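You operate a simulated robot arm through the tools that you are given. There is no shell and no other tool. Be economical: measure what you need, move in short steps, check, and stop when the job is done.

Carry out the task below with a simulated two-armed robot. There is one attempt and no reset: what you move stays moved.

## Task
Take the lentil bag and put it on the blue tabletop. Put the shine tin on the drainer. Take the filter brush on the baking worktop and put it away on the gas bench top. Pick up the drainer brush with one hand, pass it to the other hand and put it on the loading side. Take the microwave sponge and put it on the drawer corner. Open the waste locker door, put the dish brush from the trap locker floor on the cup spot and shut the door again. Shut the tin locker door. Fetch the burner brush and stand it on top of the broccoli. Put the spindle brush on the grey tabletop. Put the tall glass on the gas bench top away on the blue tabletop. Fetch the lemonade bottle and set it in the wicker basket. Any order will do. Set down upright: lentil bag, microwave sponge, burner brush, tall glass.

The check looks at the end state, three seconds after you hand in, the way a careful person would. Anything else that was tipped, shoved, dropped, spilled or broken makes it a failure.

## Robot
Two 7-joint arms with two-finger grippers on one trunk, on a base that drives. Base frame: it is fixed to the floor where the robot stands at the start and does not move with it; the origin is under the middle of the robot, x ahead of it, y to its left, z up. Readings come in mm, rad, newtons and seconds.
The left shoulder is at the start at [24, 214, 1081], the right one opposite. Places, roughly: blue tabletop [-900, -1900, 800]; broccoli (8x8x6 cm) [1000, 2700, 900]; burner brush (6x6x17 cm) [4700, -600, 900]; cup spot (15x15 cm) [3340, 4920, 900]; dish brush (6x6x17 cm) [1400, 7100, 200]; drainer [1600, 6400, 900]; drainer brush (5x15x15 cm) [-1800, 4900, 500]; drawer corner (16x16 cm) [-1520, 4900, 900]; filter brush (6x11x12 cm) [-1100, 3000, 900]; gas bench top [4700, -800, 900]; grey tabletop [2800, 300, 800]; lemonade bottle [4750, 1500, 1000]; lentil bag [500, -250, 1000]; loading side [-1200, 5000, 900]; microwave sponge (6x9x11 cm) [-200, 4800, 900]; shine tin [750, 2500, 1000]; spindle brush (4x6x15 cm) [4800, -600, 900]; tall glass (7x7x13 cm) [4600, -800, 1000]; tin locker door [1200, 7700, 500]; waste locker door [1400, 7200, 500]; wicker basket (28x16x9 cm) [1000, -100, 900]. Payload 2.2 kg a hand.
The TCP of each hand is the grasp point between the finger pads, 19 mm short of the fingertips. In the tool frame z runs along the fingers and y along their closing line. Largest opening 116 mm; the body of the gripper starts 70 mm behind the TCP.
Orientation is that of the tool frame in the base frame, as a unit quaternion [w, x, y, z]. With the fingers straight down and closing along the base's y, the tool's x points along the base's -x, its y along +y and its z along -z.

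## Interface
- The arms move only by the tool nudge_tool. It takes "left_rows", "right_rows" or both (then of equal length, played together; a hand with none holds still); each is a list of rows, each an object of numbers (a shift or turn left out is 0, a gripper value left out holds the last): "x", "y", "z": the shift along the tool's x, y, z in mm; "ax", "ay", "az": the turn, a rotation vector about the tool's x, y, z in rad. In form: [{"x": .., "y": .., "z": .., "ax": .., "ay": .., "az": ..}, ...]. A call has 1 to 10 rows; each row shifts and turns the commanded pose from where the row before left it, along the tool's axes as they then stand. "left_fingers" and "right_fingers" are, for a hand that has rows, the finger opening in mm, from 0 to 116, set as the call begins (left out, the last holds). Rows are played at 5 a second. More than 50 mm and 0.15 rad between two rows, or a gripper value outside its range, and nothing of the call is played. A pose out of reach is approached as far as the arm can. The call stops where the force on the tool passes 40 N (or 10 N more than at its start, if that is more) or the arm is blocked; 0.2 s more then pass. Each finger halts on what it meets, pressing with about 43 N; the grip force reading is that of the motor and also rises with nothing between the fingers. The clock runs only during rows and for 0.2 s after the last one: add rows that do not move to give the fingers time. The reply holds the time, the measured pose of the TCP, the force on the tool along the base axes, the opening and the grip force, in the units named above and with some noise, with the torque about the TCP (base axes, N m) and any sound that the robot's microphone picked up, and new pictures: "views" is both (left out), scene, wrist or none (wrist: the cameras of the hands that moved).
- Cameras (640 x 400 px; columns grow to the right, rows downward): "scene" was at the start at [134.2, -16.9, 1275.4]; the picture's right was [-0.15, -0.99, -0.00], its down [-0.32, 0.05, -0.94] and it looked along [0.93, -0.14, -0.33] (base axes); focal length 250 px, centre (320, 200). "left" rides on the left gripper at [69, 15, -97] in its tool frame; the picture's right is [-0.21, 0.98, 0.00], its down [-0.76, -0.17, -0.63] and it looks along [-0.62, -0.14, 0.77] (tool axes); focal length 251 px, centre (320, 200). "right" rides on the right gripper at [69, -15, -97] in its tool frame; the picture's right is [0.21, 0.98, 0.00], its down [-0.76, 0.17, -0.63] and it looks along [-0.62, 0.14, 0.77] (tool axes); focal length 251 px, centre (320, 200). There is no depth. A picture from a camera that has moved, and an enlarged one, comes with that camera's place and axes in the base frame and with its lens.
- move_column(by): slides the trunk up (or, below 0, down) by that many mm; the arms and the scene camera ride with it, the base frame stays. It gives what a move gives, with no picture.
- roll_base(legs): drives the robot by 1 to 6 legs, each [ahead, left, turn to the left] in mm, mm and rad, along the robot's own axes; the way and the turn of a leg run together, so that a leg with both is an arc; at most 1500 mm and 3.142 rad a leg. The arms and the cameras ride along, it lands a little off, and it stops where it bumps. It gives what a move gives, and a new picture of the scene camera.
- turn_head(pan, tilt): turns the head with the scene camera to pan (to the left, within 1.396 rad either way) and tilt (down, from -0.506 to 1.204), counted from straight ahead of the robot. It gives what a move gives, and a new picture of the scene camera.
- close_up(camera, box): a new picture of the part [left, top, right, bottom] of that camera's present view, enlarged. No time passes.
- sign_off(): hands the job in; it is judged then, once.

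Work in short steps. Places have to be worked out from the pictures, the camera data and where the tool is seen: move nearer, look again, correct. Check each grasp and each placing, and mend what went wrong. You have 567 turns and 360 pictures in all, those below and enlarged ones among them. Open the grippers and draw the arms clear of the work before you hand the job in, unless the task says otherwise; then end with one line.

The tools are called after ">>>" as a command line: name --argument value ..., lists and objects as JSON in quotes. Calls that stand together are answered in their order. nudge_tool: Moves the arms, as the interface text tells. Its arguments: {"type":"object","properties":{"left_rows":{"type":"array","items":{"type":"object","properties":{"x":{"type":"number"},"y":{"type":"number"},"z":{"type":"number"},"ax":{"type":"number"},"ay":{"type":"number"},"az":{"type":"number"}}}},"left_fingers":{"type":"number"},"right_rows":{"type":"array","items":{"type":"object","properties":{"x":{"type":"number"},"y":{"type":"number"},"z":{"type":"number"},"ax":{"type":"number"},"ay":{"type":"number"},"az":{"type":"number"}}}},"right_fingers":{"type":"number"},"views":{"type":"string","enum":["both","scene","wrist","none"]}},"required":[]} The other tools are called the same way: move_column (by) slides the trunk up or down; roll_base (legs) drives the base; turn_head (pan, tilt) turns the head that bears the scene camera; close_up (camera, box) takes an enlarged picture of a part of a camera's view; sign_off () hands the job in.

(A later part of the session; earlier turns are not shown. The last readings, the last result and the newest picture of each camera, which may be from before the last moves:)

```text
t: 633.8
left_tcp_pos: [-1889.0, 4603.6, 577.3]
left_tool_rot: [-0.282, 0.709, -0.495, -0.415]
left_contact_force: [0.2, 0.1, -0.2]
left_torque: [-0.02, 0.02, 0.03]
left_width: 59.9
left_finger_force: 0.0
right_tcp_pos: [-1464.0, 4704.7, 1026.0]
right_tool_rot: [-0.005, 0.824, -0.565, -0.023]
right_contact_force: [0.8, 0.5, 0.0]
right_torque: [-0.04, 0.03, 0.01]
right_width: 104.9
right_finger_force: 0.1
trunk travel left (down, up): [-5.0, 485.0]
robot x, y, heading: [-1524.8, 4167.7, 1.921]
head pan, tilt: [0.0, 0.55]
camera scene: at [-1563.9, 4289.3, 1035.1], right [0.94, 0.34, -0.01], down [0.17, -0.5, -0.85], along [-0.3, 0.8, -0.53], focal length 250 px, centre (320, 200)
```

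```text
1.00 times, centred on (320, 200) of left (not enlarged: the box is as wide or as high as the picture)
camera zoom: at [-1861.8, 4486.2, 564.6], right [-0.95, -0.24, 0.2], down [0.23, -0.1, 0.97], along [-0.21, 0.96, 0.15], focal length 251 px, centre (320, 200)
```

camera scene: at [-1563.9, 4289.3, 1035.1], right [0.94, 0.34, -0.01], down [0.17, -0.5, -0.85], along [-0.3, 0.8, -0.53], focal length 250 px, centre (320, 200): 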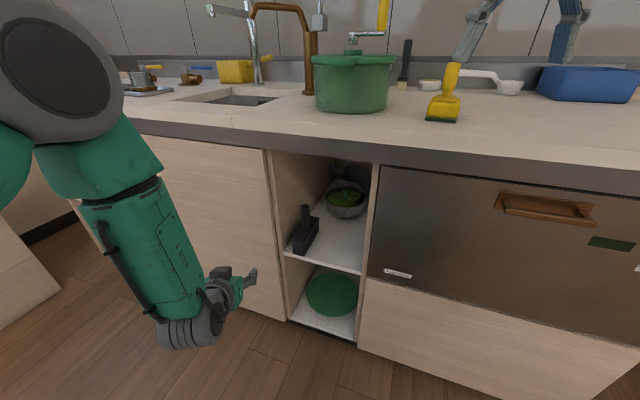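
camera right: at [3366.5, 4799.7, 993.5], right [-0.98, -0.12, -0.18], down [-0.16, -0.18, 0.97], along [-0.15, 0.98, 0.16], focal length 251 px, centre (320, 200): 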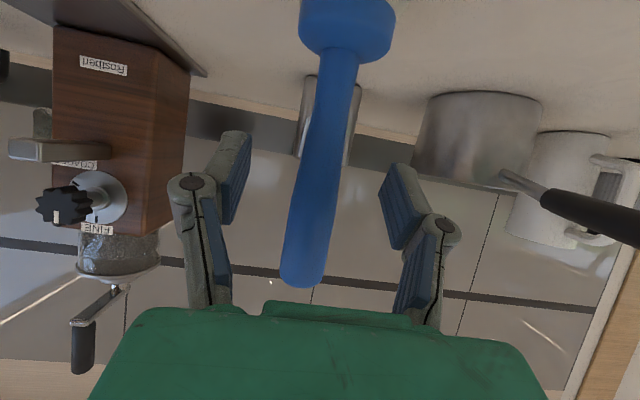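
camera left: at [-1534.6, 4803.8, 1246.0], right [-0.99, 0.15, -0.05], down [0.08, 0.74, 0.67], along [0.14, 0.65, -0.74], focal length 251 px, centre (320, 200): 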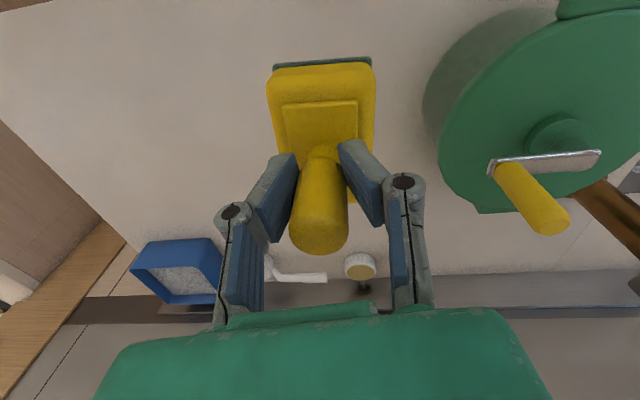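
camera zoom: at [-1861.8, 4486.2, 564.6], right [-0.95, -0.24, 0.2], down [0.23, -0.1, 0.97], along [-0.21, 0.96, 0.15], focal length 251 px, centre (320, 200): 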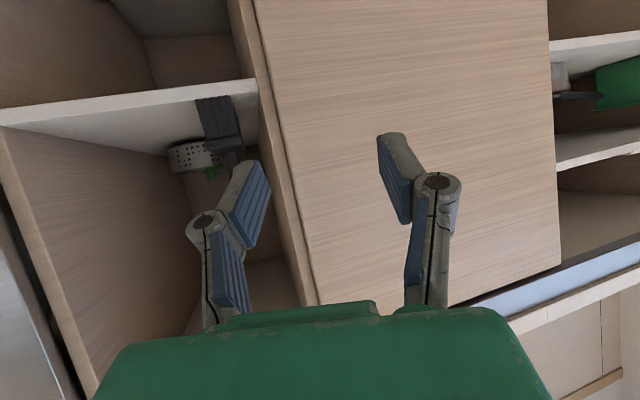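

Shift right 148 mm and forward 100 mm to line up with the handle.

>>> roll_base --legs '[[90, -148, 0]]'

>>> nudge_tool --left_rows '[{}, {}, {}, {}, {}, {}, {}, {}]' --views "wrist"

```text
t: 635.3
left_tcp_pos: [-1782.4, 4738.9, 577.9]
left_tool_rot: [-0.285, 0.708, -0.495, -0.415]
left_contact_force: [0.9, 0.5, -0.5]
left_torque: [-0.05, 0.03, 0.02]
left_width: 60.4
left_finger_force: 0.1
right_tcp_pos: [-1357.5, 4837.8, 1029.1]
right_tool_rot: [-0.008, 0.824, -0.566, -0.024]
right_contact_force: [1.6, 0.0, 0.1]
right_torque: [-0.01, 0.05, -0.01]
right_width: 105.1
right_finger_force: 0.0
trunk travel left (down, up): [-5.0, 485.0]
robot x, y, heading: [-1419.2, 4298.6, 1.923]
head pan, tilt: [0.0, 0.55]
camera scene: at [-1460.9, 4423.0, 1035.1], right [0.94, 0.34, 0.0], down [0.18, -0.5, -0.85], along [-0.29, 0.8, -0.53], focal length 250 px, centre (320, 200)
```

scene: 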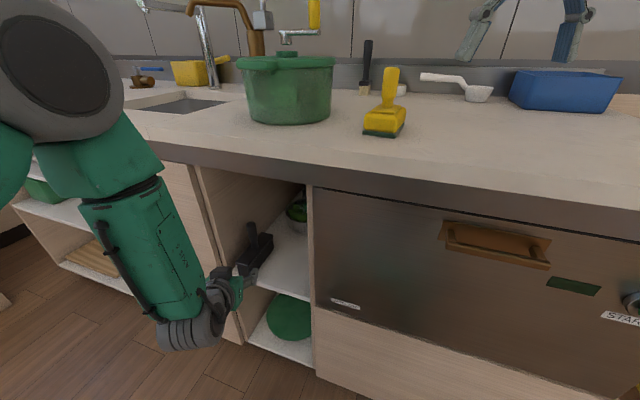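

```text
t: 637.1
left_tcp_pos: [-1782.3, 4735.3, 580.5]
left_tool_rot: [-0.287, 0.708, -0.494, -0.416]
left_contact_force: [0.8, 1.9, -0.1]
left_torque: [0.0, -0.03, 0.0]
left_width: 60.1
left_finger_force: 0.0
right_tcp_pos: [-1358.5, 4833.4, 1031.8]
right_tool_rot: [-0.01, 0.824, -0.566, -0.025]
right_contact_force: [0.2, 0.1, 0.6]
right_torque: [-0.02, -0.01, 0.0]
right_width: 104.9
right_finger_force: 0.1
trunk travel left (down, up): [-5.0, 485.0]
robot x, y, heading: [-1416.0, 4297.9, 1.922]
head pan, tilt: [0.0, 0.55]
camera left: at [-1754.8, 4618.4, 565.8], right [-0.95, -0.24, 0.19], down [0.22, -0.11, 0.97], along [-0.21, 0.96, 0.16], focal length 251 px, centre (320, 200)
```

left: 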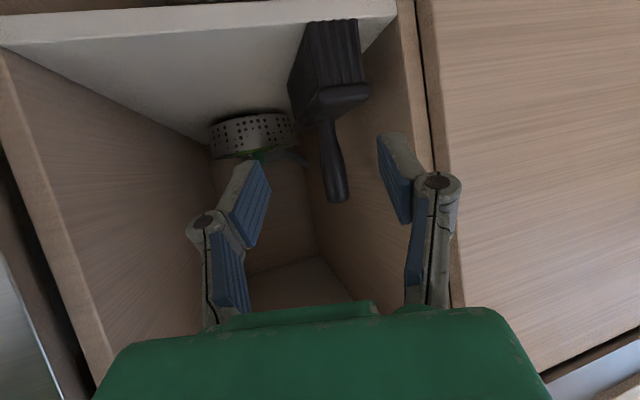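

The handle is squarely in line. Lower 10 mm, narrow the opening to 52, and drive straight in 145 mm.

>>> nudge_tool --left_rows '[{"x": 8.7, "z": 5, "y": -4}, {}]' --left_fingers 52 --views "none"

>>> roll_base --legs '[[140, 0, 0]]'

>>> close_up --camera "left" --box '[0, 0, 640, 400]'

```text
t: 637.7
left_tcp_pos: [-1779.4, 4736.0, 569.3]
left_tool_rot: [-0.288, 0.707, -0.494, -0.416]
left_contact_force: [0.1, -0.2, 0.4]
left_torque: [0.0, -0.01, -0.01]
left_width: 51.7
left_finger_force: 0.1
right_tcp_pos: [-1361.0, 4833.2, 1032.2]
right_tool_rot: [-0.01, 0.824, -0.566, -0.025]
right_contact_force: [-0.5, -0.6, -0.4]
right_torque: [-0.01, 0.0, -0.01]
right_width: 105.0
right_finger_force: 0.1
trunk travel left (down, up): [-5.0, 485.0]
robot x, y, heading: [-1417.1, 4298.8, 1.915]
head pan, tilt: [0.0, 0.55]
```

```text
t: 639.0
left_tcp_pos: [-1828.3, 4865.1, 568.4]
left_tool_rot: [-0.286, 0.709, -0.492, -0.415]
left_contact_force: [-0.4, 1.2, 0.3]
left_torque: [0.01, 0.01, -0.02]
left_width: 52.1
left_finger_force: 0.1
right_tcp_pos: [-1408.4, 4963.9, 1031.7]
right_tool_rot: [-0.009, 0.825, -0.564, -0.023]
right_contact_force: [0.0, 0.5, -0.9]
right_torque: [-0.01, 0.01, 0.04]
right_width: 105.0
right_finger_force: 0.1
trunk travel left (down, up): [-5.0, 485.0]
robot x, y, heading: [-1464.5, 4427.4, 1.921]
head pan, tilt: [0.0, 0.55]
camera scene: at [-1511.5, 4551.6, 1035.0], right [0.94, 0.35, 0.0], down [0.18, -0.49, -0.85], along [-0.29, 0.8, -0.53], focal length 250 px, centre (320, 200)
```

scene: 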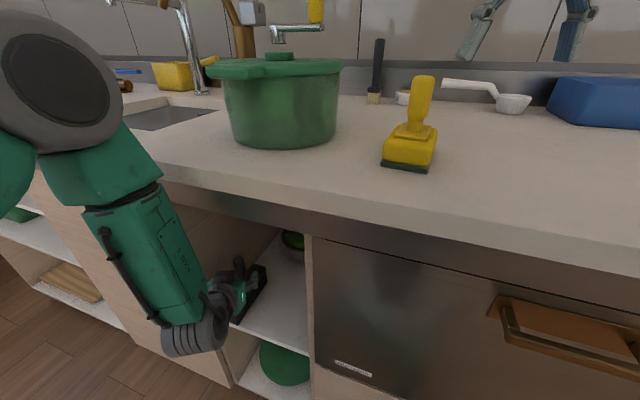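

```text
1.00 times, centred on (320, 200) of left (not enlarged: the box is as wide or as high as the picture)
camera zoom: at [-1800.1, 4748.4, 554.2], right [-0.95, -0.24, 0.19], down [0.22, -0.11, 0.97], along [-0.21, 0.96, 0.16], focal length 251 px, centre (320, 200)
```

zoom: 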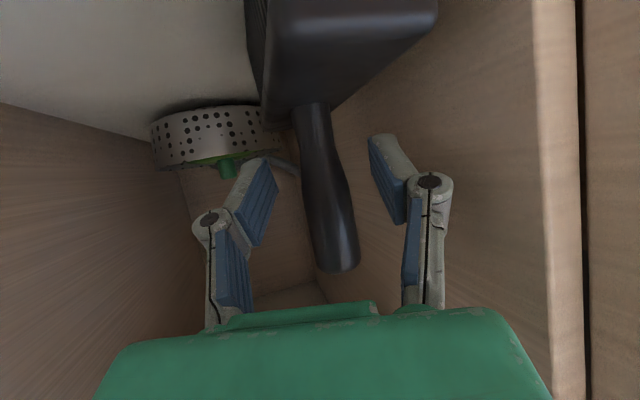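

Handle between the fingers. Advance 8 mm more and close.

>>> nudge_tool --left_rows '[{"z": 7, "x": -4}, {}]' --views "none"

>>> nudge_tool --left_rows '[{}, {}, {}, {}]' --left_fingers 0 --views "wrist"

```text
t: 639.6
left_tcp_pos: [-1828.9, 4870.5, 570.4]
left_tool_rot: [-0.288, 0.707, -0.493, -0.417]
left_contact_force: [0.4, -0.1, 1.3]
left_torque: [0.01, 0.02, 0.04]
left_width: 51.6
left_finger_force: 0.0
right_tcp_pos: [-1408.8, 4960.1, 1034.3]
right_tool_rot: [-0.011, 0.825, -0.565, -0.025]
right_contact_force: [0.0, -1.0, 0.5]
right_torque: [0.01, 0.02, -0.04]
right_width: 104.8
right_finger_force: 0.1
trunk travel left (down, up): [-5.0, 485.0]
robot x, y, heading: [-1463.8, 4427.7, 1.926]
head pan, tilt: [0.0, 0.55]
```

```text
t: 640.6
left_tcp_pos: [-1830.8, 4870.4, 570.7]
left_tool_rot: [-0.287, 0.708, -0.492, -0.417]
left_contact_force: [-0.8, 0.1, -0.6]
left_torque: [0.12, 0.0, 0.02]
left_width: 22.2
left_finger_force: 43.4
right_tcp_pos: [-1407.0, 4959.5, 1033.4]
right_tool_rot: [-0.011, 0.824, -0.566, -0.025]
right_contact_force: [0.4, 0.1, -0.1]
right_torque: [-0.03, 0.01, -0.01]
right_width: 104.9
right_finger_force: 0.0
trunk travel left (down, up): [-5.0, 485.0]
robot x, y, heading: [-1463.8, 4428.4, 1.922]
head pan, tilt: [0.0, 0.55]
camera left: at [-1802.3, 4754.2, 556.0], right [-0.95, -0.24, 0.19], down [0.22, -0.11, 0.97], along [-0.21, 0.96, 0.16], focal length 251 px, centre (320, 200)
```

left: 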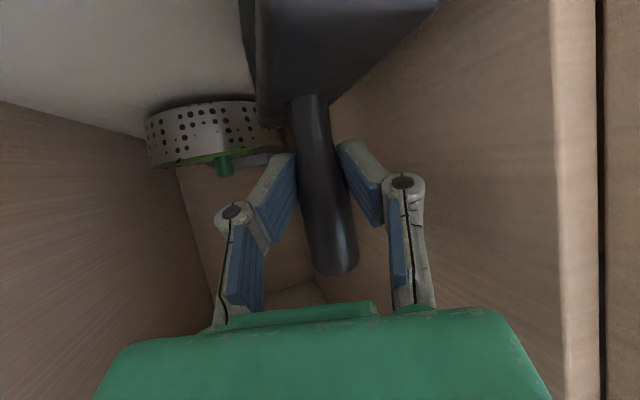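

Gripped (22 mm). Lift 50 mm with the trunk and reverse out.

>>> move_column --by 50

>>> roll_base --legs '[[-330, 0, 0]]'

```text
t: 641.5
left_tcp_pos: [-1830.4, 4872.1, 618.2]
left_tool_rot: [-0.287, 0.708, -0.493, -0.416]
left_contact_force: [0.2, -0.2, -2.8]
left_torque: [0.02, -0.01, 0.01]
left_width: 22.1
left_finger_force: 42.8
right_tcp_pos: [-1407.9, 4961.9, 1083.1]
right_tool_rot: [-0.011, 0.824, -0.565, -0.025]
right_contact_force: [0.2, 0.4, 0.6]
right_torque: [0.01, 0.0, -0.02]
right_width: 105.3
right_finger_force: 0.1
trunk travel left (down, up): [-55.0, 435.0]
robot x, y, heading: [-1470.3, 4427.1, 1.922]
head pan, tilt: [0.0, 0.55]
```

```text
t: 643.7
left_tcp_pos: [-1717.7, 4569.2, 620.9]
left_tool_rot: [-0.287, 0.708, -0.493, -0.417]
left_contact_force: [0.8, -0.9, -1.0]
left_torque: [0.0, 0.01, -0.03]
left_width: 22.3
left_finger_force: 42.8
right_tcp_pos: [-1295.7, 4655.2, 1084.8]
right_tool_rot: [-0.012, 0.824, -0.566, -0.025]
right_contact_force: [0.3, -0.5, -0.7]
right_torque: [0.05, -0.03, 0.03]
right_width: 105.3
right_finger_force: 0.1
trunk travel left (down, up): [-55.0, 435.0]
robot x, y, heading: [-1352.4, 4123.9, 1.921]
head pan, tilt: [0.0, 0.55]
camera scene: at [-1399.8, 4246.0, 1085.3], right [0.94, 0.34, 0.0], down [0.18, -0.49, -0.85], along [-0.29, 0.8, -0.53], focal length 250 px, centre (320, 200)
```

scene: 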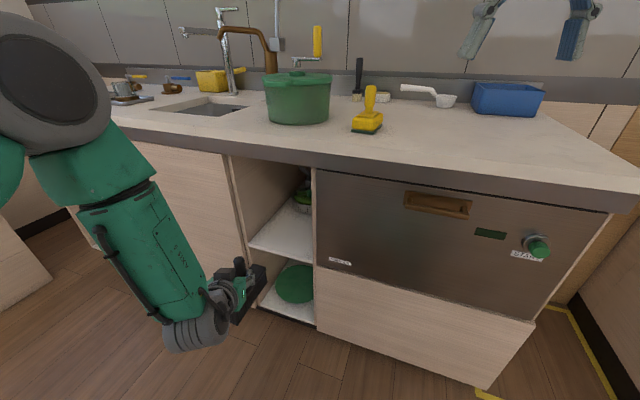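

The brush is out. I'll back off into free space, raise the left hand to about z 1000 and bring it inward for the hand-over.

>>> roll_base --legs '[[-150, 0, -0.35]]'

>>> nudge_tool --left_rows '[{"x": -39, "z": -22.5}, {"x": -39, "z": -22.5}, {"x": -39, "z": -22.5}, {"x": -39, "z": -22.5}, {"x": -39, "z": -22.5}, {"x": -39, "z": -22.5}, {"x": -39, "z": -22.5}, {"x": -39, "z": -22.5}]' --views "none"

>>> nudge_tool --left_rows '[{"y": -25}, {"y": -25}, {"y": -25}, {"y": -25}, {}]' --right_rows '[{"z": -40}, {"z": -40}, {"az": 0.12, "z": -40}, {"az": 0.12}, {"az": 0.11}]' --views "both"

```text
t: 645.2
left_tcp_pos: [-1516.8, 4519.9, 622.1]
left_tool_rot: [-0.357, 0.61, -0.608, -0.362]
left_contact_force: [0.6, 0.1, -0.9]
left_torque: [0.01, 0.03, 0.02]
left_width: 22.1
left_finger_force: 42.8
right_tcp_pos: [-1089.1, 4456.0, 1087.1]
right_tool_rot: [-0.017, 0.713, -0.7, -0.024]
right_contact_force: [-0.7, 1.3, -0.2]
right_torque: [0.03, -0.01, 0.04]
right_width: 104.9
right_finger_force: 0.0
trunk travel left (down, up): [-55.0, 435.0]
robot x, y, heading: [-1328.5, 3981.8, 1.574]
head pan, tilt: [0.0, 0.55]
camera scene: at [-1327.7, 4111.2, 1085.4], right [1.0, 0.0, 0.0], down [0.0, -0.53, -0.85], along [0.0, 0.85, -0.53], focal length 250 px, centre (320, 200)
```

scene: 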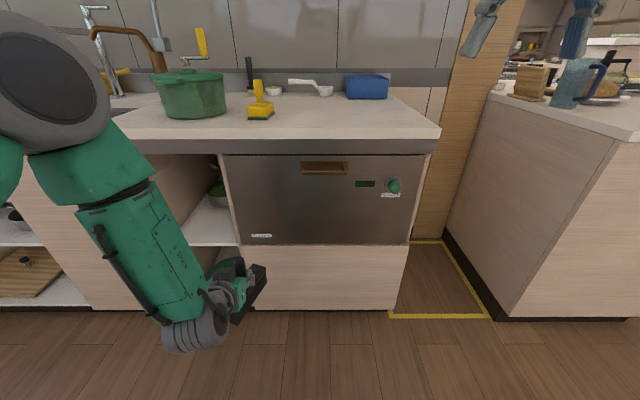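

```text
t: 647.0
left_tcp_pos: [-1513.9, 4511.8, 987.3]
left_tool_rot: [-0.359, 0.609, -0.608, -0.362]
left_contact_force: [-0.3, -0.4, -1.7]
left_torque: [-0.02, -0.06, -0.01]
left_width: 22.2
left_finger_force: 43.0
right_tcp_pos: [-1090.5, 4452.4, 1086.8]
right_tool_rot: [-0.018, 0.713, -0.701, -0.026]
right_contact_force: [0.1, 0.2, -0.3]
right_torque: [0.02, 0.01, 0.02]
right_width: 105.0
right_finger_force: 0.0
trunk travel left (down, up): [-55.0, 435.0]
robot x, y, heading: [-1329.2, 3976.6, 1.574]
head pan, tilt: [0.0, 0.55]
```

```text
t: 648.2
left_tcp_pos: [-1413.6, 4513.6, 983.2]
left_tool_rot: [-0.357, 0.61, -0.607, -0.362]
left_contact_force: [0.5, 1.1, -0.9]
left_torque: [0.0, -0.01, 0.03]
left_width: 22.1
left_finger_force: 43.1
right_tcp_pos: [-1088.4, 4447.4, 1207.5]
right_tool_rot: [0.013, -0.58, 0.814, 0.027]
right_contact_force: [-0.2, 0.3, 0.7]
right_torque: [-0.01, 0.01, -0.01]
right_width: 104.7
right_finger_force: 0.0
trunk travel left (down, up): [-55.0, 435.0]
robot x, y, heading: [-1329.2, 3981.6, 1.569]
head pan, tilt: [0.0, 0.55]
camera scene: at [-1328.5, 4111.6, 1085.3], right [1.0, 0.0, 0.0], down [0.0, -0.53, -0.85], along [0.0, 0.85, -0.53], focal length 250 px, centre (320, 200)
camera right: at [-1096.2, 4373.8, 1298.6], right [-0.99, 0.12, 0.02], down [0.1, 0.73, 0.68], along [0.07, 0.67, -0.74], focal length 251 px, centre (320, 200)
camera left: at [-1428.6, 4394.9, 968.8], right [-0.98, 0.1, 0.19], down [0.17, -0.19, 0.97], along [0.13, 0.98, 0.17], focal length 251 px, centre (320, 200)
```

scene: 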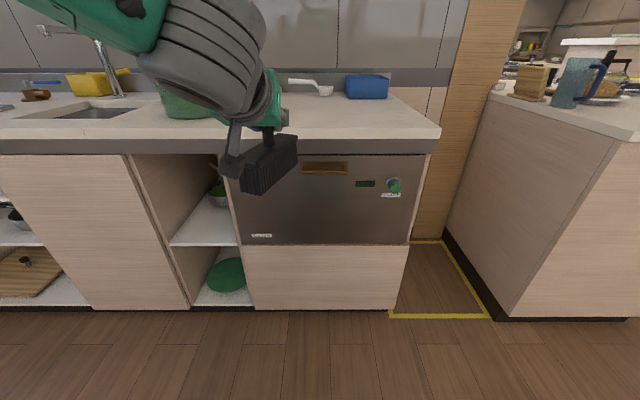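
right: 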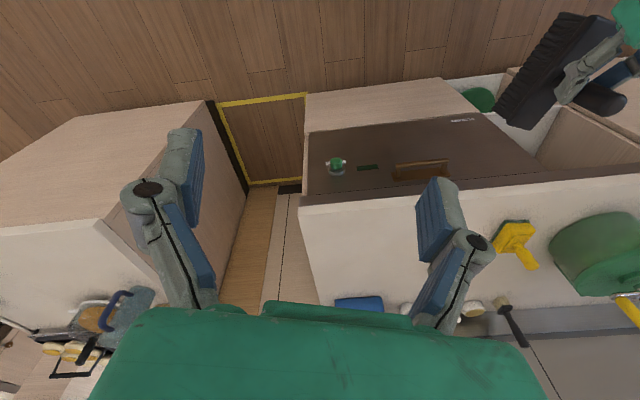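
left: 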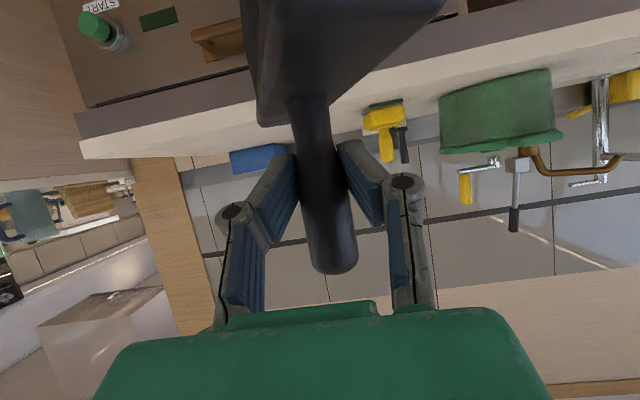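

Geometry confirmed: the block's front end projects where it's seen. I'll move the right hand above the block's front half.

>>> nudge_tool --right_rows '[{"y": 41}, {"y": 41}, {"y": 41}, {"y": 41}, {"y": 41}, {"y": 41}, {"y": 41}, {"y": 41, "x": -5}, {}, {}]' --views "wrist"

```text
t: 650.4
left_tcp_pos: [-1414.3, 4514.2, 983.8]
left_tool_rot: [-0.358, 0.61, -0.607, -0.363]
left_contact_force: [-0.1, 0.1, -2.1]
left_torque: [-0.02, 0.01, 0.0]
left_width: 22.2
left_finger_force: 42.6
right_tcp_pos: [-1198.9, 4471.1, 1197.7]
right_tool_rot: [0.013, -0.579, 0.815, 0.029]
right_contact_force: [0.5, -0.6, 0.0]
right_torque: [-0.01, -0.01, 0.0]
right_width: 104.8
right_finger_force: 0.0
right hand out of reach, approached as far as the arm can: row 2, 3, 4, 5, 6, 7, 8
trunk travel left (down, up): [-55.0, 435.0]
robot x, y, heading: [-1326.3, 3982.9, 1.574]
head pan, tilt: [0.0, 0.55]
camera right: at [-1206.2, 4396.0, 1289.0], right [-0.99, 0.12, 0.02], down [0.1, 0.73, 0.68], along [0.06, 0.67, -0.74], focal length 251 px, centre (320, 200)
```

right: 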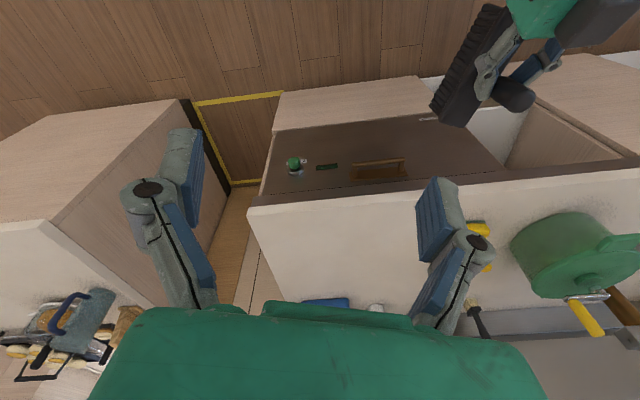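

The right hand's inward reach is limited when high. I'll lower it first and bring the left hand 60 mm further inward.

>>> nudge_tool --right_rows '[{"z": 42}, {"z": 42}, {"z": 42}, {"z": 42}, {"z": 42}, {}]' --left_rows '[{"y": -20}, {"y": -20}, {"y": -20}, {}, {}, {}]' --views "none"

>>> nudge_tool --right_rows '[{"x": -43}, {"y": 40}, {"y": 40}, {"y": 40}, {"y": 40}, {}]' --views "both"

```text
t: 651.8
left_tcp_pos: [-1354.4, 4515.2, 984.2]
left_tool_rot: [-0.358, 0.61, -0.608, -0.362]
left_contact_force: [-0.1, -0.1, -1.5]
left_torque: [0.0, 0.03, 0.0]
left_width: 22.2
left_finger_force: 42.8
right_tcp_pos: [-1200.0, 4479.9, 990.9]
right_tool_rot: [0.014, -0.58, 0.814, 0.028]
right_contact_force: [-0.2, -0.3, 0.3]
right_torque: [0.0, 0.02, -0.01]
right_width: 105.1
right_finger_force: 0.1
trunk travel left (down, up): [-55.0, 435.0]
robot x, y, heading: [-1327.6, 3986.2, 1.568]
head pan, tilt: [0.0, 0.55]
```

```text
t: 653.4
left_tcp_pos: [-1355.0, 4511.3, 986.2]
left_tool_rot: [-0.359, 0.61, -0.607, -0.363]
left_contact_force: [-0.2, -0.1, -0.9]
left_torque: [0.0, 0.01, 0.0]
left_width: 22.4
left_finger_force: 42.8
right_tcp_pos: [-1313.3, 4587.6, 1004.5]
right_tool_rot: [-0.003, -0.561, 0.827, 0.036]
right_contact_force: [-0.4, 0.4, 0.0]
right_torque: [0.01, 0.01, -0.04]
right_width: 104.9
right_finger_force: 0.1
trunk travel left (down, up): [-55.0, 435.0]
robot x, y, heading: [-1329.0, 3983.1, 1.578]
head pan, tilt: [0.0, 0.55]
stopped in row 6 (right hand): the arm was blocked; the commanded pose is now the measured one
camera scene: at [-1330.2, 4112.8, 1085.2], right [1.0, 0.0, 0.0], down [0.0, -0.53, -0.85], along [0.0, 0.85, -0.53], focal length 250 px, centre (320, 200)
camera right: at [-1320.2, 4513.3, 1096.9], right [-0.99, 0.16, 0.05], down [0.15, 0.73, 0.67], along [0.07, 0.67, -0.74], focal length 251 px, centre (320, 200)
```

scene: 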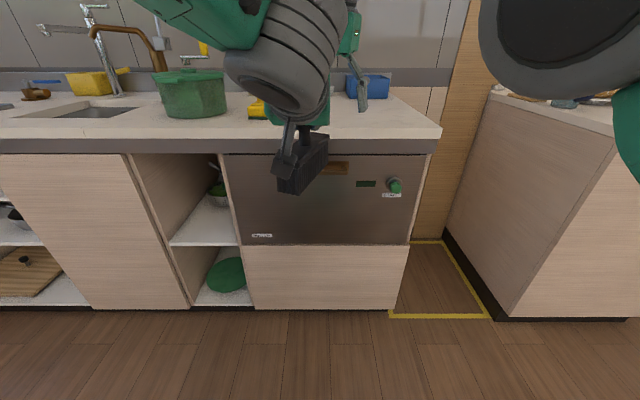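
right: 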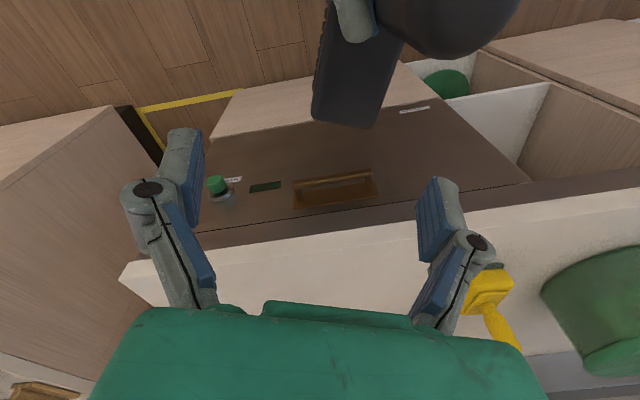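

The right camera would foul the handle if I gripped the block, so I'll take the handle's free top instead: rise, then centre above the handle.

>>> nudge_tool --right_rows '[{"z": -35}, {"z": -35}, {"x": 42}, {"x": 42, "y": 9}, {}, {}]' --right_fingers 70 --views "both"

```text
t: 654.8
left_tcp_pos: [-1353.7, 4511.9, 986.5]
left_tool_rot: [-0.359, 0.609, -0.606, -0.363]
left_contact_force: [0.4, -1.3, -1.6]
left_torque: [-0.02, -0.01, 0.01]
left_width: 22.0
left_finger_force: 43.3
right_tcp_pos: [-1328.8, 4555.8, 1054.6]
right_tool_rot: [-0.008, -0.553, 0.832, 0.033]
right_contact_force: [0.0, 0.2, -0.3]
right_torque: [0.02, 0.01, -0.04]
right_width: 70.0
right_finger_force: 0.0
right hand out of reach, approached as far as the arm can: row 1, 2, 3, 4
trunk travel left (down, up): [-55.0, 435.0]
robot x, y, heading: [-1328.6, 3979.5, 1.572]
head pan, tilt: [0.0, 0.55]
camera scene: at [-1329.4, 4112.4, 1085.2], right [1.0, 0.0, 0.0], down [0.0, -0.53, -0.85], along [0.0, 0.85, -0.53], focal length 250 px, centre (320, 200)
camera right: at [-1336.4, 4483.5, 1148.3], right [-0.98, 0.18, 0.06], down [0.17, 0.73, 0.66], along [0.08, 0.66, -0.75], focal length 251 px, centre (320, 200)
```

scene: 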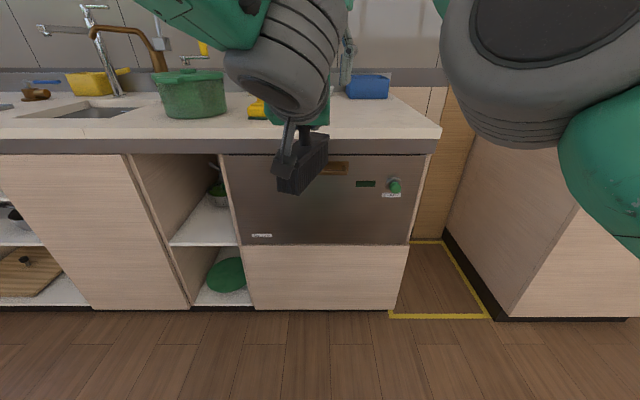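
right: 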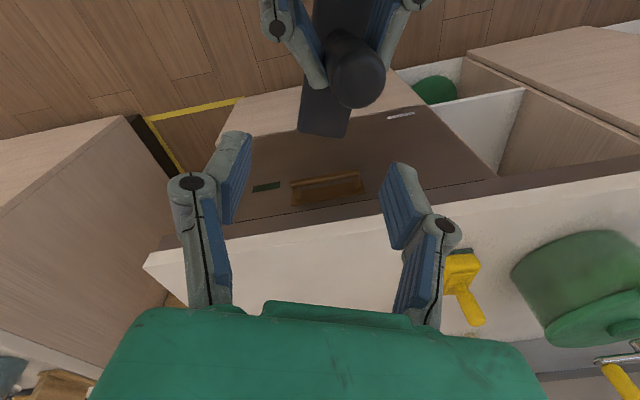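

The right hand is at its inward limit, so I'll move the left hand instead: bring the handle under the right fingers, then raise it between them.

>>> nudge_tool --left_rows '[{"z": 15, "x": -9, "y": -11}, {"z": 16, "x": -9, "y": -11}, {}, {}]' --views "none"

>>> close_up --camera "right" --box '[0, 0, 640, 400]'

```text
t: 655.8
left_tcp_pos: [-1331.7, 4548.6, 987.5]
left_tool_rot: [-0.359, 0.609, -0.607, -0.363]
left_contact_force: [-0.4, 0.1, -0.9]
left_torque: [-0.04, 0.0, -0.01]
left_width: 22.1
left_finger_force: 42.3
right_tcp_pos: [-1328.3, 4555.0, 1058.4]
right_tool_rot: [-0.008, -0.554, 0.831, 0.036]
right_contact_force: [-0.4, -0.4, 0.5]
right_torque: [-0.01, 0.0, -0.02]
right_width: 70.0
right_finger_force: 0.1
trunk travel left (down, up): [-55.0, 435.0]
robot x, y, heading: [-1326.4, 3983.5, 1.568]
head pan, tilt: [0.0, 0.55]
```

```text
1.00 times, centred on (320, 200) of right (not enlarged: the box is as wide or as high as the picture)
camera zoom: at [-1335.3, 4482.3, 1152.2], right [-0.98, 0.18, 0.06], down [0.17, 0.73, 0.66], along [0.07, 0.66, -0.75], focal length 251 px, centre (320, 200)
```

zoom: 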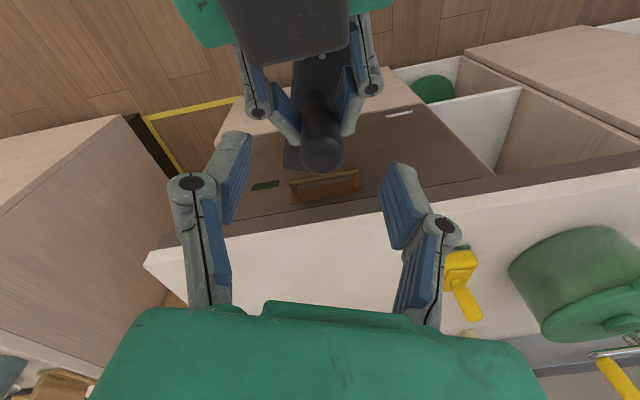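

The handle top is right under the grasp point. Raise the left hand 34 mm and check.

>>> nudge_tool --left_rows '[{"x": -13, "z": -7.5}, {"x": -10, "z": -5.7}, {"x": -7.4, "z": -4.2}, {}]' --views "none"

>>> close_up --camera "right" --box '[0, 0, 640, 400]'

```text
t: 656.8
left_tcp_pos: [-1331.9, 4548.2, 1021.2]
left_tool_rot: [-0.359, 0.609, -0.607, -0.363]
left_contact_force: [0.5, -0.2, -1.3]
left_torque: [0.0, -0.03, 0.01]
left_width: 22.1
left_finger_force: 43.1
right_tcp_pos: [-1327.1, 4554.1, 1060.6]
right_tool_rot: [-0.008, -0.554, 0.832, 0.039]
right_contact_force: [0.0, -0.2, 0.7]
right_torque: [0.02, 0.02, -0.02]
right_width: 70.0
right_finger_force: 0.1
trunk travel left (down, up): [-55.0, 435.0]
robot x, y, heading: [-1326.5, 3977.8, 1.573]
head pan, tilt: [0.0, 0.55]
```

```text
1.00 times, centred on (320, 200) of right (not enlarged: the box is as wide or as high as the picture)
camera zoom: at [-1334.6, 4481.6, 1154.1], right [-0.98, 0.18, 0.07], down [0.17, 0.73, 0.67], along [0.07, 0.66, -0.74], focal length 251 px, centre (320, 200)
```

zoom: 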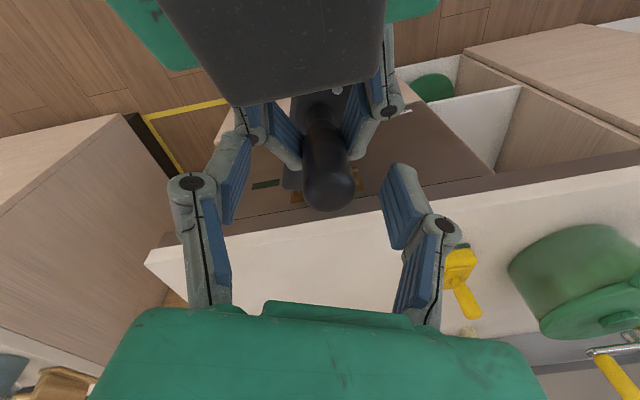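

Handle top is at the TCP level, giving about 20 mm overlap. Close the right fingers.

>>> nudge_tool --left_rows '[{"x": -3.5, "z": -2}, {}, {}, {}, {}]' --right_rows '[{}, {}, {}, {}, {}]' --right_fingers 0 --views "none"

>>> close_up --camera "right" --box '[0, 0, 640, 400]'

```text
t: 658.0
left_tcp_pos: [-1330.5, 4546.1, 1025.4]
left_tool_rot: [0.359, -0.609, 0.609, 0.362]
left_contact_force: [15.7, -15.4, -24.6]
left_torque: [-0.02, 0.28, -0.25]
left_width: 22.2
left_finger_force: 43.5
right_tcp_pos: [-1326.5, 4554.2, 1064.4]
right_tool_rot: [-0.007, -0.553, 0.832, 0.043]
right_contact_force: [-13.7, 13.9, 23.6]
right_torque: [0.34, 0.42, 0.09]
right_width: 25.3
right_finger_force: 43.4
trunk travel left (down, up): [-55.0, 435.0]
robot x, y, heading: [-1329.1, 3980.3, 1.573]
head pan, tilt: [0.0, 0.55]
```

```text
1.00 times, centred on (320, 200) of right (not enlarged: the box is as wide or as high as the picture)
camera zoom: at [-1334.0, 4480.7, 1156.7], right [-0.98, 0.18, 0.07], down [0.18, 0.72, 0.67], along [0.07, 0.67, -0.74], focal length 251 px, centre (320, 200)
```

zoom: 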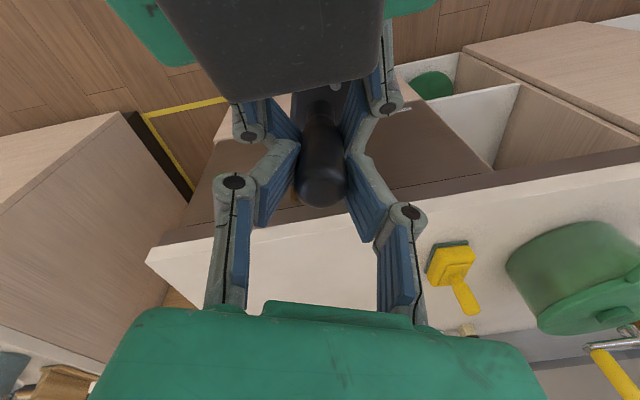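

Both hands hold the handle. Open the left fingers and draw the left hand straight back.

>>> nudge_tool --left_rows '[{}, {}, {}, {"x": 15, "z": -26}, {"x": 20, "z": -34}, {"x": 20, "z": -34}, {"x": 20, "z": -34}]' --left_fingers 70 --views "none"

>>> close_up --camera "right" --box '[0, 0, 640, 400]'

```text
t: 659.6
left_tcp_pos: [-1339.8, 4402.7, 1018.6]
left_tool_rot: [-0.357, 0.617, -0.601, -0.361]
left_contact_force: [0.3, 0.0, 0.6]
left_torque: [0.02, -0.03, -0.02]
left_width: 70.0
left_finger_force: 0.0
right_tcp_pos: [-1327.8, 4553.5, 1064.5]
right_tool_rot: [-0.006, -0.554, 0.832, 0.041]
right_contact_force: [-0.1, 0.2, -0.6]
right_torque: [0.02, -0.02, 0.01]
right_width: 25.1
right_finger_force: 43.2
trunk travel left (down, up): [-55.0, 435.0]
robot x, y, heading: [-1327.6, 3981.4, 1.569]
head pan, tilt: [0.0, 0.55]
```

```text
1.00 times, centred on (320, 200) of right (not enlarged: the box is as wide or as high as the picture)
camera zoom: at [-1335.4, 4480.1, 1156.1], right [-0.98, 0.18, 0.07], down [0.17, 0.72, 0.67], along [0.07, 0.67, -0.74], focal length 251 px, centre (320, 200)
```

zoom: 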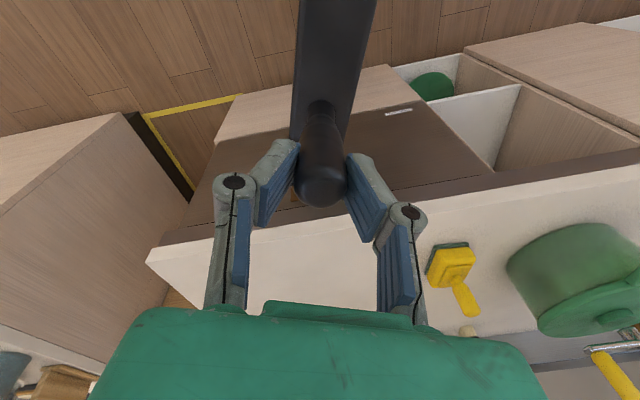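

Hand-over done: the right hand holds the brush alone. I'll move the hands apart, raise the trunk, and drive up to the loading side.

>>> nudge_tool --left_rows '[{"y": 40}, {"y": 40}, {"y": 40}, {"y": 40}, {}]' --right_rows '[{}, {"x": -12, "y": -30}, {"x": -12, "y": -30}, {"x": -12, "y": -30}, {"x": -11, "y": -29}]' --views "none"

>>> move_column --by 90

>>> roll_base --legs '[[420, 0, 0]]'

```text
t: 660.8
left_tcp_pos: [-1486.7, 4401.0, 1019.0]
left_tool_rot: [-0.358, 0.609, -0.607, -0.364]
left_contact_force: [-0.1, -0.1, 0.3]
left_torque: [0.01, -0.03, 0.01]
left_width: 69.8
left_finger_force: 0.1
right_tcp_pos: [-1241.7, 4583.9, 1072.2]
right_tool_rot: [0.0, -0.565, 0.825, 0.037]
right_contact_force: [0.0, 0.0, -1.4]
right_torque: [-0.03, 0.02, 0.01]
right_width: 25.1
right_finger_force: 42.8
right hand out of reach, approached as far as the arm can: row 2, 3, 4, 5
trunk travel left (down, up): [-55.0, 435.0]
robot x, y, heading: [-1326.0, 3979.0, 1.571]
head pan, tilt: [0.0, 0.55]
```

```text
t: 662.0
left_tcp_pos: [-1489.9, 4399.9, 1109.2]
left_tool_rot: [-0.36, 0.609, -0.607, -0.363]
left_contact_force: [0.8, -1.5, 0.1]
left_torque: [0.02, -0.03, 0.03]
left_width: 70.2
left_finger_force: 0.1
right_tcp_pos: [-1246.4, 4583.7, 1162.4]
right_tool_rot: [0.001, -0.564, 0.825, 0.037]
right_contact_force: [0.1, 0.2, -1.3]
right_torque: [0.01, -0.02, 0.01]
right_width: 24.9
right_finger_force: 43.5
trunk travel left (down, up): [-145.0, 345.0]
robot x, y, heading: [-1329.4, 3984.9, 1.57]
head pan, tilt: [0.0, 0.55]
```

```text
t: 664.6
left_tcp_pos: [-1484.1, 4825.1, 1108.6]
left_tool_rot: [0.362, -0.606, 0.61, 0.36]
left_contact_force: [0.1, 0.1, 0.3]
left_torque: [0.01, -0.02, 0.02]
left_width: 70.0
left_finger_force: 0.1
right_tcp_pos: [-1237.0, 5003.8, 1161.7]
right_tool_rot: [0.002, -0.559, 0.828, 0.037]
right_contact_force: [-0.4, 0.4, -2.2]
right_torque: [0.0, -0.02, -0.01]
right_width: 25.1
right_finger_force: 43.3
trunk travel left (down, up): [-145.0, 345.0]
robot x, y, heading: [-1326.4, 4405.6, 1.56]
head pan, tilt: [0.0, 0.55]
camera scene: at [-1327.2, 4535.0, 1175.2], right [1.0, -0.01, 0.0], down [0.0, -0.53, -0.85], along [0.01, 0.85, -0.53], focal length 250 px, centre (320, 200)
```

scene: 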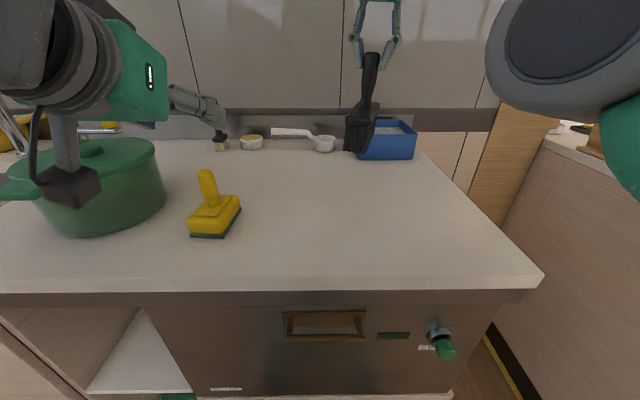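

The brush hangs above the loading side. First I'll lift and retract the left hand (it is near the pot and sponge), and shift the right hand a little to +x.

>>> nudge_tool --left_rows '[{"x": -39, "z": -22}, {"x": -39, "z": -22}, {"x": -39, "z": -22}, {"x": 20, "z": -34}, {"x": 20, "z": -34}, {"x": 20, "z": -34}]' --right_rows '[{"y": -15, "x": -5}, {"y": -15, "x": -5}, {}, {}, {}, {}]' --views "none"

>>> move_column --by -90

>>> nudge_tool --right_rows '[{}, {}, {}]' --views "both"

```text
t: 666.0
left_tcp_pos: [-1482.2, 4702.3, 1239.8]
left_tool_rot: [0.362, -0.605, 0.611, 0.361]
left_contact_force: [0.2, -0.8, 0.0]
left_torque: [-0.01, 0.0, 0.01]
left_width: 69.9
left_finger_force: 0.0
right_tcp_pos: [-1205.9, 5006.9, 1172.8]
right_tool_rot: [0.002, -0.56, 0.828, 0.039]
right_contact_force: [-0.4, -0.3, -1.2]
right_torque: [-0.01, 0.03, 0.02]
right_width: 25.2
right_finger_force: 42.7
right hand out of reach, approached as far as the arm can: row 1, 2
trunk travel left (down, up): [-145.0, 345.0]
robot x, y, heading: [-1324.4, 4402.3, 1.565]
head pan, tilt: [0.0, 0.55]
```

```text
t: 667.2
left_tcp_pos: [-1480.5, 4702.3, 1150.5]
left_tool_rot: [0.363, -0.605, 0.609, 0.362]
left_contact_force: [-0.5, 0.1, 0.9]
left_torque: [0.0, 0.01, -0.01]
left_width: 69.7
left_finger_force: 0.0
right_tcp_pos: [-1205.8, 5008.5, 1081.1]
right_tool_rot: [0.002, -0.559, 0.828, 0.038]
right_contact_force: [-0.1, -0.2, -0.8]
right_torque: [-0.03, -0.01, -0.01]
right_width: 25.0
right_finger_force: 42.9
trunk travel left (down, up): [-55.0, 435.0]
robot x, y, heading: [-1325.4, 4405.3, 1.558]
head pan, tilt: [0.0, 0.55]
```

```text
t: 668.0
left_tcp_pos: [-1482.9, 4703.5, 1149.9]
left_tool_rot: [0.363, -0.605, 0.61, 0.362]
left_contact_force: [-0.5, -0.3, 0.3]
left_torque: [-0.04, -0.01, 0.0]
left_width: 70.0
left_finger_force: 0.2
right_tcp_pos: [-1207.6, 5007.8, 1080.2]
right_tool_rot: [0.001, -0.56, 0.828, 0.038]
right_contact_force: [0.1, -0.5, -1.4]
right_torque: [0.03, -0.02, 0.0]
right_width: 25.2
right_finger_force: 43.2
trunk travel left (down, up): [-55.0, 435.0]
robot x, y, heading: [-1322.8, 4407.3, 1.564]
head pan, tilt: [0.0, 0.55]
camera scene: at [-1326.7, 4533.9, 1085.3], right [1.0, -0.01, 0.0], down [0.0, -0.53, -0.85], along [0.01, 0.85, -0.53], focal length 250 px, centre (320, 200)
camera right: at [-1213.8, 4933.7, 1173.1], right [-0.99, 0.16, 0.05], down [0.15, 0.72, 0.68], along [0.07, 0.67, -0.74], focal length 251 px, centre (320, 200)
```

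scene: 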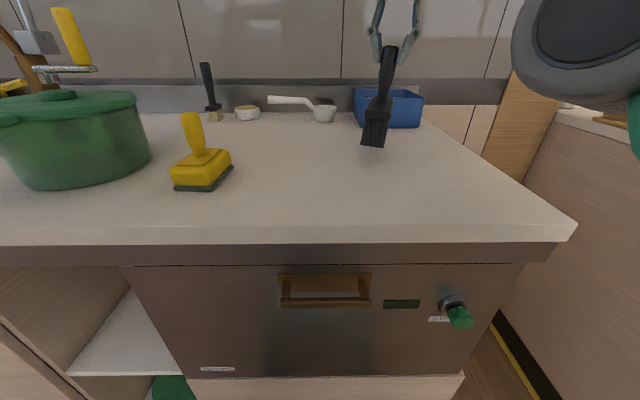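
right: 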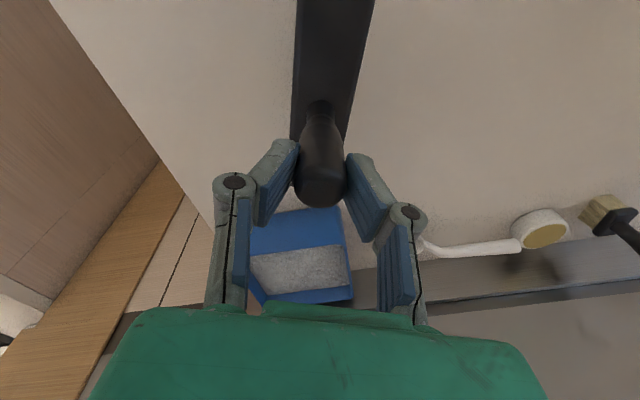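

Clear of the blue box. Lower to contact.

>>> nudge_tool --right_rows '[{"z": 15}, {"z": 10}, {"z": 5}, {"z": 5}, {"z": 4}, {"z": 4}, {"z": 4}, {"z": 4}]' --views "none"

```text
t: 669.9
left_tcp_pos: [-1482.1, 4703.5, 1148.7]
left_tool_rot: [0.363, -0.604, 0.61, 0.361]
left_contact_force: [0.2, -0.1, 0.3]
left_torque: [0.0, 0.02, 0.01]
left_width: 69.7
left_finger_force: 0.0
right_tcp_pos: [-1212.1, 5026.3, 1044.8]
right_tool_rot: [0.002, -0.56, 0.828, 0.037]
right_contact_force: [-0.2, 0.2, -1.7]
right_torque: [0.0, 0.01, 0.01]
right_width: 25.1
right_finger_force: 43.3
right hand out of reach, approached as far as the arm can: row 1, 3, 4, 6, 8
trunk travel left (down, up): [-55.0, 435.0]
robot x, y, heading: [-1329.4, 4404.7, 1.561]
head pan, tilt: [0.0, 0.55]
```

The arm is at its limit; I'll use the trunk for the last bit.

>>> move_column --by -8

>>> move_column --by -5

```text
t: 670.4
left_tcp_pos: [-1483.1, 4702.3, 1141.9]
left_tool_rot: [0.363, -0.605, 0.609, 0.363]
left_contact_force: [-0.1, 0.7, 0.1]
left_torque: [-0.01, 0.01, 0.01]
left_width: 69.8
left_finger_force: 0.0
right_tcp_pos: [-1213.7, 5024.1, 1040.6]
right_tool_rot: [0.003, -0.559, 0.828, 0.04]
right_contact_force: [-1.8, 6.7, 30.2]
right_torque: [0.24, 0.0, -0.15]
right_width: 25.4
right_finger_force: 42.6
trunk travel left (down, up): [-47.0, 443.0]
robot x, y, heading: [-1324.3, 4405.2, 1.561]
head pan, tilt: [0.0, 0.55]
```

```text
t: 671.0
left_tcp_pos: [-1482.7, 4701.7, 1134.6]
left_tool_rot: [0.363, -0.605, 0.609, 0.363]
left_contact_force: [0.4, -0.2, 0.7]
left_torque: [-0.01, 0.01, -0.01]
left_width: 70.0
left_finger_force: 0.0
right_tcp_pos: [-1212.4, 5024.5, 1033.4]
right_tool_rot: [0.002, -0.559, 0.828, 0.039]
right_contact_force: [-4.1, 2.0, 25.8]
right_torque: [0.26, 0.02, -0.09]
right_width: 24.7
right_finger_force: 43.2
trunk travel left (down, up): [-42.0, 448.0]
robot x, y, heading: [-1326.3, 4401.3, 1.563]
head pan, tilt: [0.0, 0.55]
```

Down on the counter. Release and rise with the trunk.

>>> nudge_tool --right_rows '[{}, {}, {}, {}]' --right_fingers 75 --views "none"

>>> move_column --by 110

>>> roll_base --legs '[[-300, 0, 0]]'

```text
t: 672.0
left_tcp_pos: [-1481.3, 4703.2, 1134.5]
left_tool_rot: [0.363, -0.605, 0.609, 0.363]
left_contact_force: [-0.8, 0.4, -0.2]
left_torque: [-0.03, 0.01, 0.01]
left_width: 70.3
left_finger_force: 0.0
right_tcp_pos: [-1212.8, 5026.6, 1032.3]
right_tool_rot: [0.001, -0.559, 0.828, 0.037]
right_contact_force: [0.3, 0.1, -0.4]
right_torque: [0.01, -0.03, 0.01]
right_width: 74.9
right_finger_force: 0.2
trunk travel left (down, up): [-42.0, 448.0]
robot x, y, heading: [-1328.2, 4401.9, 1.56]
head pan, tilt: [0.0, 0.55]
```

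```text
t: 673.4
left_tcp_pos: [-1482.6, 4703.6, 1246.7]
left_tool_rot: [0.363, -0.604, 0.61, 0.362]
left_contact_force: [0.5, 0.2, 0.6]
left_torque: [-0.05, 0.03, 0.02]
left_width: 70.0
left_finger_force: 0.1
right_tcp_pos: [-1211.8, 5025.7, 1141.6]
right_tool_rot: [0.002, -0.559, 0.828, 0.037]
right_contact_force: [0.3, 0.5, -0.8]
right_torque: [0.03, 0.0, 0.01]
right_width: 75.0
right_finger_force: 0.0
trunk travel left (down, up): [-152.0, 338.0]
robot x, y, heading: [-1326.5, 4402.1, 1.561]
head pan, tilt: [0.0, 0.55]
```

```text
t: 675.4
left_tcp_pos: [-1484.8, 4402.2, 1245.6]
left_tool_rot: [0.363, -0.603, 0.612, 0.36]
left_contact_force: [0.3, -1.1, -1.0]
left_torque: [-0.02, 0.0, -0.04]
left_width: 69.9
left_finger_force: 0.1
right_tcp_pos: [-1212.4, 4722.9, 1143.0]
right_tool_rot: [0.003, -0.557, 0.83, 0.037]
right_contact_force: [-0.6, -0.6, 0.2]
right_torque: [0.03, 0.01, 0.0]
right_width: 74.7
right_finger_force: 0.0
trunk travel left (down, up): [-152.0, 338.0]
robot x, y, heading: [-1332.2, 4102.4, 1.553]
head pan, tilt: [0.0, 0.55]
camera scene: at [-1330.3, 4232.2, 1182.4], right [1.0, -0.02, 0.0], down [-0.01, -0.53, -0.85], along [0.02, 0.85, -0.53], focal length 250 px, centre (320, 200)
```

scene: 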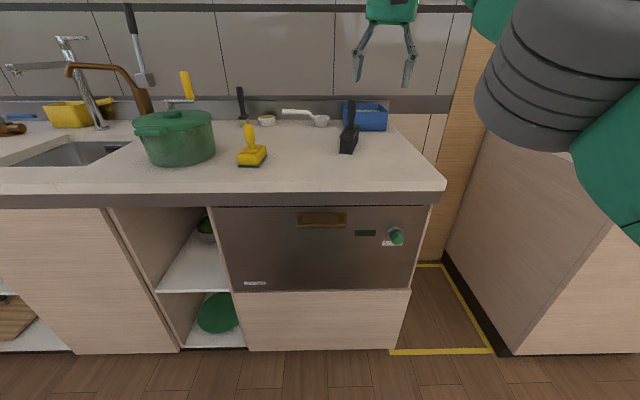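

The drainer brush stands on the loading side. Resetting both hands to tool-down, then driving round to the baking worktop's east side.

>>> nudge_tool --left_rows '[{"ay": 0.15}, {"ay": 0.15}, {"ay": 0.15}, {"ay": 0.15}, {"ay": 0.15}, {"ay": 0.15}, {"ay": 0.14}]' --right_rows '[{"ax": 0.016, "ay": 0.019, "az": -0.125}, {"ax": 0.016, "ay": 0.019, "az": -0.125}, {"ax": 0.016, "ay": 0.019, "az": -0.125}, {"x": 30}, {"x": 30}, {"x": 30}, {}]' --views "none"

>>> roll_base --legs '[[0, 0, -1.555], [780, 0, 0], [0, 0, -1.57], [1180, 0, 0], [0, 0, -1.57]]'

```text
t: 677.0
left_tcp_pos: [-1483.1, 4401.7, 1245.8]
left_tool_rot: [0.011, -0.702, 0.712, 0.013]
left_contact_force: [-0.8, -0.2, -0.4]
left_torque: [-0.02, 0.01, -0.03]
left_width: 70.1
left_finger_force: 0.0
right_tcp_pos: [-1211.3, 4619.7, 1135.3]
right_tool_rot: [-0.002, -0.701, 0.713, 0.002]
right_contact_force: [0.4, 0.3, -0.6]
right_torque: [0.0, -0.05, -0.05]
right_width: 74.9
right_finger_force: 0.0
right hand out of reach, approached as far as the arm can: row 2
trunk travel left (down, up): [-152.0, 338.0]
robot x, y, heading: [-1330.5, 4102.6, 1.55]
head pan, tilt: [0.0, 0.55]
```

```text
t: 698.1
left_tcp_pos: [-828.7, 2752.8, 1247.1]
left_tool_rot: [0.002, 1.0, 0.016, -0.019]
left_contact_force: [-0.3, 0.8, 0.7]
left_torque: [-0.01, 0.03, -0.01]
left_width: 69.8
left_finger_force: 0.0
right_tcp_pos: [-1060.0, 3012.7, 1136.8]
right_tool_rot: [0.002, 1.0, 0.016, -0.001]
right_contact_force: [0.6, -0.9, -0.6]
right_torque: [0.0, -0.01, -0.01]
right_width: 75.2
right_finger_force: 0.1
trunk travel left (down, up): [-152.0, 338.0]
robot x, y, heading: [-541.4, 2919.4, -3.117]
head pan, tilt: [0.0, 0.55]
camera scene: at [-671.0, 2913.3, 1182.3], right [-0.03, 1.0, 0.0], down [0.53, 0.01, -0.85], along [-0.85, -0.02, -0.53], focal length 250 px, centre (320, 200)
```

scene: 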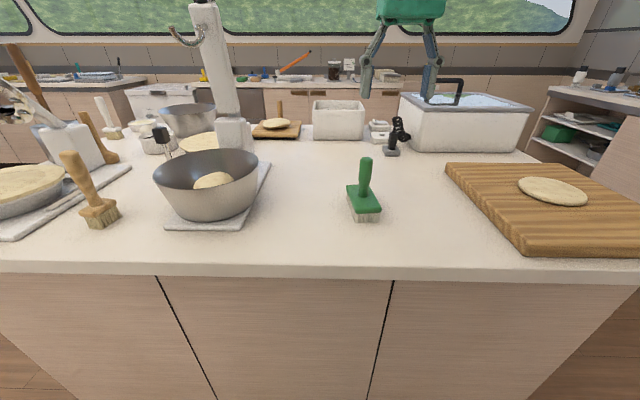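

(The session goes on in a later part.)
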